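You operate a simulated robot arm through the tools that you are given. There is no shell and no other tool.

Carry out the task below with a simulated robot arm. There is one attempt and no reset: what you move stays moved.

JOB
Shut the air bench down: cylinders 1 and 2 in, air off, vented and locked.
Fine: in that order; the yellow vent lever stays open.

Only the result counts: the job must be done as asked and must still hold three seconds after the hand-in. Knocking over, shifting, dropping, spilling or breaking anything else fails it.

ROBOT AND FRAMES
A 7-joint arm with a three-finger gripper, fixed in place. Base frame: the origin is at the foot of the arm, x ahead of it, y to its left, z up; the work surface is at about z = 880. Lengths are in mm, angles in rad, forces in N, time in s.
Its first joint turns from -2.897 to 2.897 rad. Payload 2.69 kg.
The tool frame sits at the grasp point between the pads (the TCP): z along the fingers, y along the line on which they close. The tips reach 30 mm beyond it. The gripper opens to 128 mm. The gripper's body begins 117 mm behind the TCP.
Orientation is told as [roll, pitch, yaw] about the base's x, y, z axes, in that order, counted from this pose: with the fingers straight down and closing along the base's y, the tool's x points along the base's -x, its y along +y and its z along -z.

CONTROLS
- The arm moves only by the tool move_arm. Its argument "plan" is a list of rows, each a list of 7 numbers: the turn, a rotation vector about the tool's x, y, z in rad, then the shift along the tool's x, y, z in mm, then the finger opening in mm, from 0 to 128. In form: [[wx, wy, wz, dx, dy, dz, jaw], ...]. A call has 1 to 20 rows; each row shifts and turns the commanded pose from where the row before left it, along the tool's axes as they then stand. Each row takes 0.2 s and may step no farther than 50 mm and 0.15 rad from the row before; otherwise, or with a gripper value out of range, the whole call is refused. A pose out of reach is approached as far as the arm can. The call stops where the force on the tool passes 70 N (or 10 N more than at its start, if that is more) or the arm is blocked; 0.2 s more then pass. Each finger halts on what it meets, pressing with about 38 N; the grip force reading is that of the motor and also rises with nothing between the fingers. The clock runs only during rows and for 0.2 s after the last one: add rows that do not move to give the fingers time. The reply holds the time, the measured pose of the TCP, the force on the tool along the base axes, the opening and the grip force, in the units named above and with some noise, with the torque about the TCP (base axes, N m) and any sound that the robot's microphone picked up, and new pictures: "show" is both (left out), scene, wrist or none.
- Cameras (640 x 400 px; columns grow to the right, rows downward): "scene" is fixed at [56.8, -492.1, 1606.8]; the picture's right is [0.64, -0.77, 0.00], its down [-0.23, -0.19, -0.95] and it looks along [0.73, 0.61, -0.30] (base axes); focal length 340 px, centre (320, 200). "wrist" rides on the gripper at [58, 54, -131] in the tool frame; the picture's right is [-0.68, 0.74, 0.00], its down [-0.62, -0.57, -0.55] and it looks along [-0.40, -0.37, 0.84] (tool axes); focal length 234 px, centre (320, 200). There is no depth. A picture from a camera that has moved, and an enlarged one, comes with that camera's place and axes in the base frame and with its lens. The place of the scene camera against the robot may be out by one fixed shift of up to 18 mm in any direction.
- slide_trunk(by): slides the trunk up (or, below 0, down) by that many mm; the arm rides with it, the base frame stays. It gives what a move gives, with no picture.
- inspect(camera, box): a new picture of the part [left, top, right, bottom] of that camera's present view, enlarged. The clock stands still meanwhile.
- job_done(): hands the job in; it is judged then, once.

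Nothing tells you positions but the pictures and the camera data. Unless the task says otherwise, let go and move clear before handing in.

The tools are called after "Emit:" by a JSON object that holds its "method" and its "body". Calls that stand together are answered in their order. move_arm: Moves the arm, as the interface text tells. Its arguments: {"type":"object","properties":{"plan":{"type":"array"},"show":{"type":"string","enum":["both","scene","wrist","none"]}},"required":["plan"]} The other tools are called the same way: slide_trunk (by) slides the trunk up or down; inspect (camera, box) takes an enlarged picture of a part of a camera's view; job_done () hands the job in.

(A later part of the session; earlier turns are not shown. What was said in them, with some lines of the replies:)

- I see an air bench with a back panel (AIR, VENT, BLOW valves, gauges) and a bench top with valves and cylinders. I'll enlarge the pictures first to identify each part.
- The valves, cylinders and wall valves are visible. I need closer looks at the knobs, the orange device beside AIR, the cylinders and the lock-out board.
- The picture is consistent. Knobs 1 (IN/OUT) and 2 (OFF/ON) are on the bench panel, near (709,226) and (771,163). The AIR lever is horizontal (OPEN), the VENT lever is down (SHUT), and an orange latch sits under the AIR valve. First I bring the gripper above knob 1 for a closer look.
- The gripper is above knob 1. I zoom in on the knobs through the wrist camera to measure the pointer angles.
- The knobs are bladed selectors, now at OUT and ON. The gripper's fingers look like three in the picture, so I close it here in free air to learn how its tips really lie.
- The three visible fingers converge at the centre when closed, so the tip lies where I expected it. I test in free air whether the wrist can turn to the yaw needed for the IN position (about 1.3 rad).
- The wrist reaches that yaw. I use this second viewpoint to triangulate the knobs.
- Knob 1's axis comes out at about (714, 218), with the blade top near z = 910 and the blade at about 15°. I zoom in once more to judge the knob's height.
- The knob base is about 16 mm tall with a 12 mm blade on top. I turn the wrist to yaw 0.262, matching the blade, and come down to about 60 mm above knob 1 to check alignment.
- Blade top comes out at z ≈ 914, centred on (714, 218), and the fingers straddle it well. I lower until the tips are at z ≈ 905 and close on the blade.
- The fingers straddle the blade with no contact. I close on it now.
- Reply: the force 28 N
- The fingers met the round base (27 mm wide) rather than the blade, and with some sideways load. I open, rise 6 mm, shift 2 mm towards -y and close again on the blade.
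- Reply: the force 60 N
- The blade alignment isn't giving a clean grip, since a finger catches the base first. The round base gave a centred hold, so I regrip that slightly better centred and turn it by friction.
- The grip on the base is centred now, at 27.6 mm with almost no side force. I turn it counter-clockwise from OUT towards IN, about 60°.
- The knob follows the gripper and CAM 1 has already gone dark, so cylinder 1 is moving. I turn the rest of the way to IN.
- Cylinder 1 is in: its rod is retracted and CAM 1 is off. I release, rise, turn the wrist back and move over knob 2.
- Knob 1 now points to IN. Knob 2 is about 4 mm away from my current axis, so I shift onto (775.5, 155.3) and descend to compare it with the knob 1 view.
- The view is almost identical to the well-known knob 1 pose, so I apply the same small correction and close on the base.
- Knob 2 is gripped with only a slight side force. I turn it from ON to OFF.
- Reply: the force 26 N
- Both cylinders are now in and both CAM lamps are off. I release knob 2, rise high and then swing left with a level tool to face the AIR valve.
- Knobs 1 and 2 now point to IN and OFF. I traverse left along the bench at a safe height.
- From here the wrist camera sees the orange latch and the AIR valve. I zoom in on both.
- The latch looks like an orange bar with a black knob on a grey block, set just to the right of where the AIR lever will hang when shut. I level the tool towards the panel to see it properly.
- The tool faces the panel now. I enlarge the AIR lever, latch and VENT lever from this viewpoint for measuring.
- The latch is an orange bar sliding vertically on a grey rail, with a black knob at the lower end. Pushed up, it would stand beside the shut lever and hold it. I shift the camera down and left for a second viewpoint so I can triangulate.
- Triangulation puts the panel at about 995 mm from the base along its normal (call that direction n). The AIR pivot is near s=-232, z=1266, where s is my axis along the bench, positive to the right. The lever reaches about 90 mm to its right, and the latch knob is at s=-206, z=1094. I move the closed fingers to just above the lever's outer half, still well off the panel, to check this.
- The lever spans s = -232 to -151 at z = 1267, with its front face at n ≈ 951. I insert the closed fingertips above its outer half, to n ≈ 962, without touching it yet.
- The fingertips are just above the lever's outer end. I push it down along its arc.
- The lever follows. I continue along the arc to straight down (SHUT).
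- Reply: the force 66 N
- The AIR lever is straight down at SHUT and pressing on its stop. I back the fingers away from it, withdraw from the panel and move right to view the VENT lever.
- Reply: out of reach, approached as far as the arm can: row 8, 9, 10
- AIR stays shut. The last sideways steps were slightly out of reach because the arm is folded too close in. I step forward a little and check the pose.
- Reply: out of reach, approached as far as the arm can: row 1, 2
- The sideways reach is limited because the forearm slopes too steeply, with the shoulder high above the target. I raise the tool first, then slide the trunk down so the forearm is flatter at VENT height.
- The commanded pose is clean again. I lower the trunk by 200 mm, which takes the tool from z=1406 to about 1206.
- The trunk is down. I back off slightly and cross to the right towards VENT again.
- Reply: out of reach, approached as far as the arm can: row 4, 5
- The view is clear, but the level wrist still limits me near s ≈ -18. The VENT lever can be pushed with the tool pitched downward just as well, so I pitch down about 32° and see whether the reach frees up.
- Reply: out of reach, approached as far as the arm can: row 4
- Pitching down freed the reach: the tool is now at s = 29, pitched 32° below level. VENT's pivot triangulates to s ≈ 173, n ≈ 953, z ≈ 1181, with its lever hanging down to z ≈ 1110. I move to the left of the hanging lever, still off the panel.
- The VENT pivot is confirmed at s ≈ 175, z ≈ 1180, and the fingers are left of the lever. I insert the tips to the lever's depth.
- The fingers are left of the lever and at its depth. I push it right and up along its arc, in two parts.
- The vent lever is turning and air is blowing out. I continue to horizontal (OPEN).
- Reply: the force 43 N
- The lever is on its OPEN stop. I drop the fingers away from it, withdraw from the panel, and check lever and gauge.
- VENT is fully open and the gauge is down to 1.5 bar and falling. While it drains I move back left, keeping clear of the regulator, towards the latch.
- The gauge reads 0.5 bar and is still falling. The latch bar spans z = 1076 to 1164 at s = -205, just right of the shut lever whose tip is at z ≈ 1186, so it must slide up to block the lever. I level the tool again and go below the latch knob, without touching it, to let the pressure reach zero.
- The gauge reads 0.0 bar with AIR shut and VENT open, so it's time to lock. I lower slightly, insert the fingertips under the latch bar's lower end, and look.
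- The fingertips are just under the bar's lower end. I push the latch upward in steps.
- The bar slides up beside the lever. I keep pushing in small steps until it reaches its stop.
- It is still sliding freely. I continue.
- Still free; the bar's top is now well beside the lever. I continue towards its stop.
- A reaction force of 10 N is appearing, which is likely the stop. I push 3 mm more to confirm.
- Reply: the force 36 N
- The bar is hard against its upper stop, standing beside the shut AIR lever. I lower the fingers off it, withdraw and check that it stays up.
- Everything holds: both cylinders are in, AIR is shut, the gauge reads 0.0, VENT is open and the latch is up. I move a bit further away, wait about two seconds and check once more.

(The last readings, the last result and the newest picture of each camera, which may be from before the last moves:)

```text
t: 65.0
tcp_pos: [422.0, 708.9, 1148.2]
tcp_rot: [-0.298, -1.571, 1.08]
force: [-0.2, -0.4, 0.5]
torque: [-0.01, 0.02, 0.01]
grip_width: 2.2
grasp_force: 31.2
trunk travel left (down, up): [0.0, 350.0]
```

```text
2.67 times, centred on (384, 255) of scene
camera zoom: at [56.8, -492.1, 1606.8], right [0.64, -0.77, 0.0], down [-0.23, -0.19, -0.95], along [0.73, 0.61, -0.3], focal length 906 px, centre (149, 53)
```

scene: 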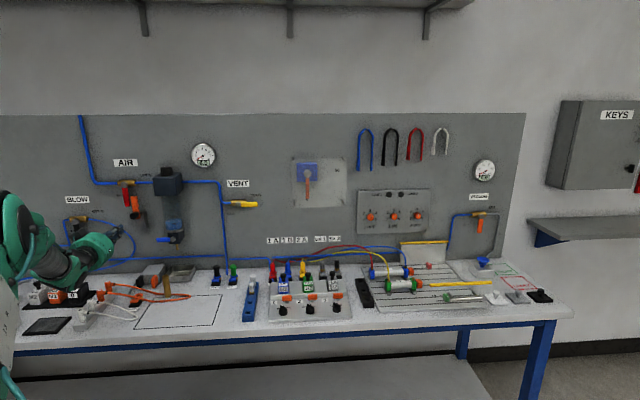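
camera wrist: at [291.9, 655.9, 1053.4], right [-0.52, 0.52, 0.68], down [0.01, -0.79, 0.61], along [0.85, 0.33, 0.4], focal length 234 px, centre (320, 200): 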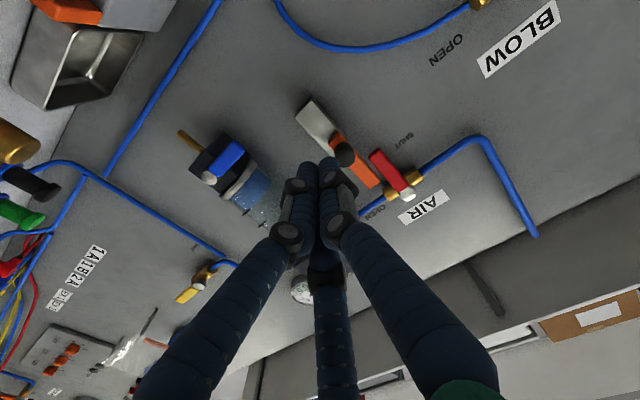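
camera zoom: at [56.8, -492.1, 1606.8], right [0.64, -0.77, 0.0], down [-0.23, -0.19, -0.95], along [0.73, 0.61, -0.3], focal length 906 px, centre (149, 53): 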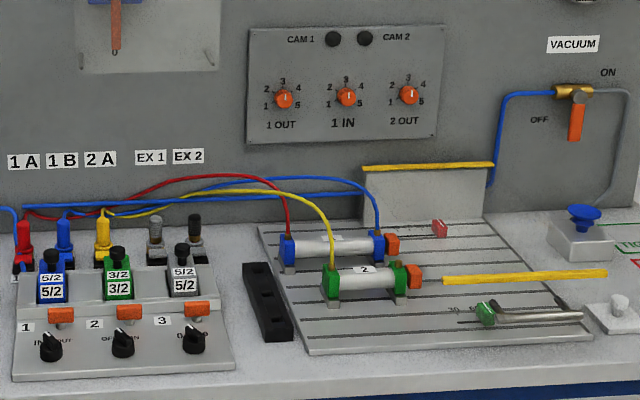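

The state is stable: both cylinders are retracted, AIR is shut with the orange latch up beside it, VENT is open and the gauge reads 0.0. The arm is clear of everything, so I hand in the job.

Emit:
{"method": "job_done", "body": {}}

```text
The job is handed in.
```

The air bench is shut down in the order you asked and handed in. The hand-in was accepted without a pass/fail result.

1. **Cylinders:** knob 1 is at IN and knob 2 at OFF. Both rods are fully in and both CAM lamps are off.
2. **Air off:** the red AIR lever is straight down at SHUT.
3. **Vented:** the yellow VENT lever is at OPEN and stays there. The gauge had reached 0.0 bar before I locked anything.
4. **Locked:** the orange latch is pushed up to its stop beside the shut AIR lever. It held there for more than two seconds after I let go.

I saw nothing else on the bench shift or get knocked. The arm is clear of the panel. I lowered the trunk by 200 mm to reach VENT and left it down.
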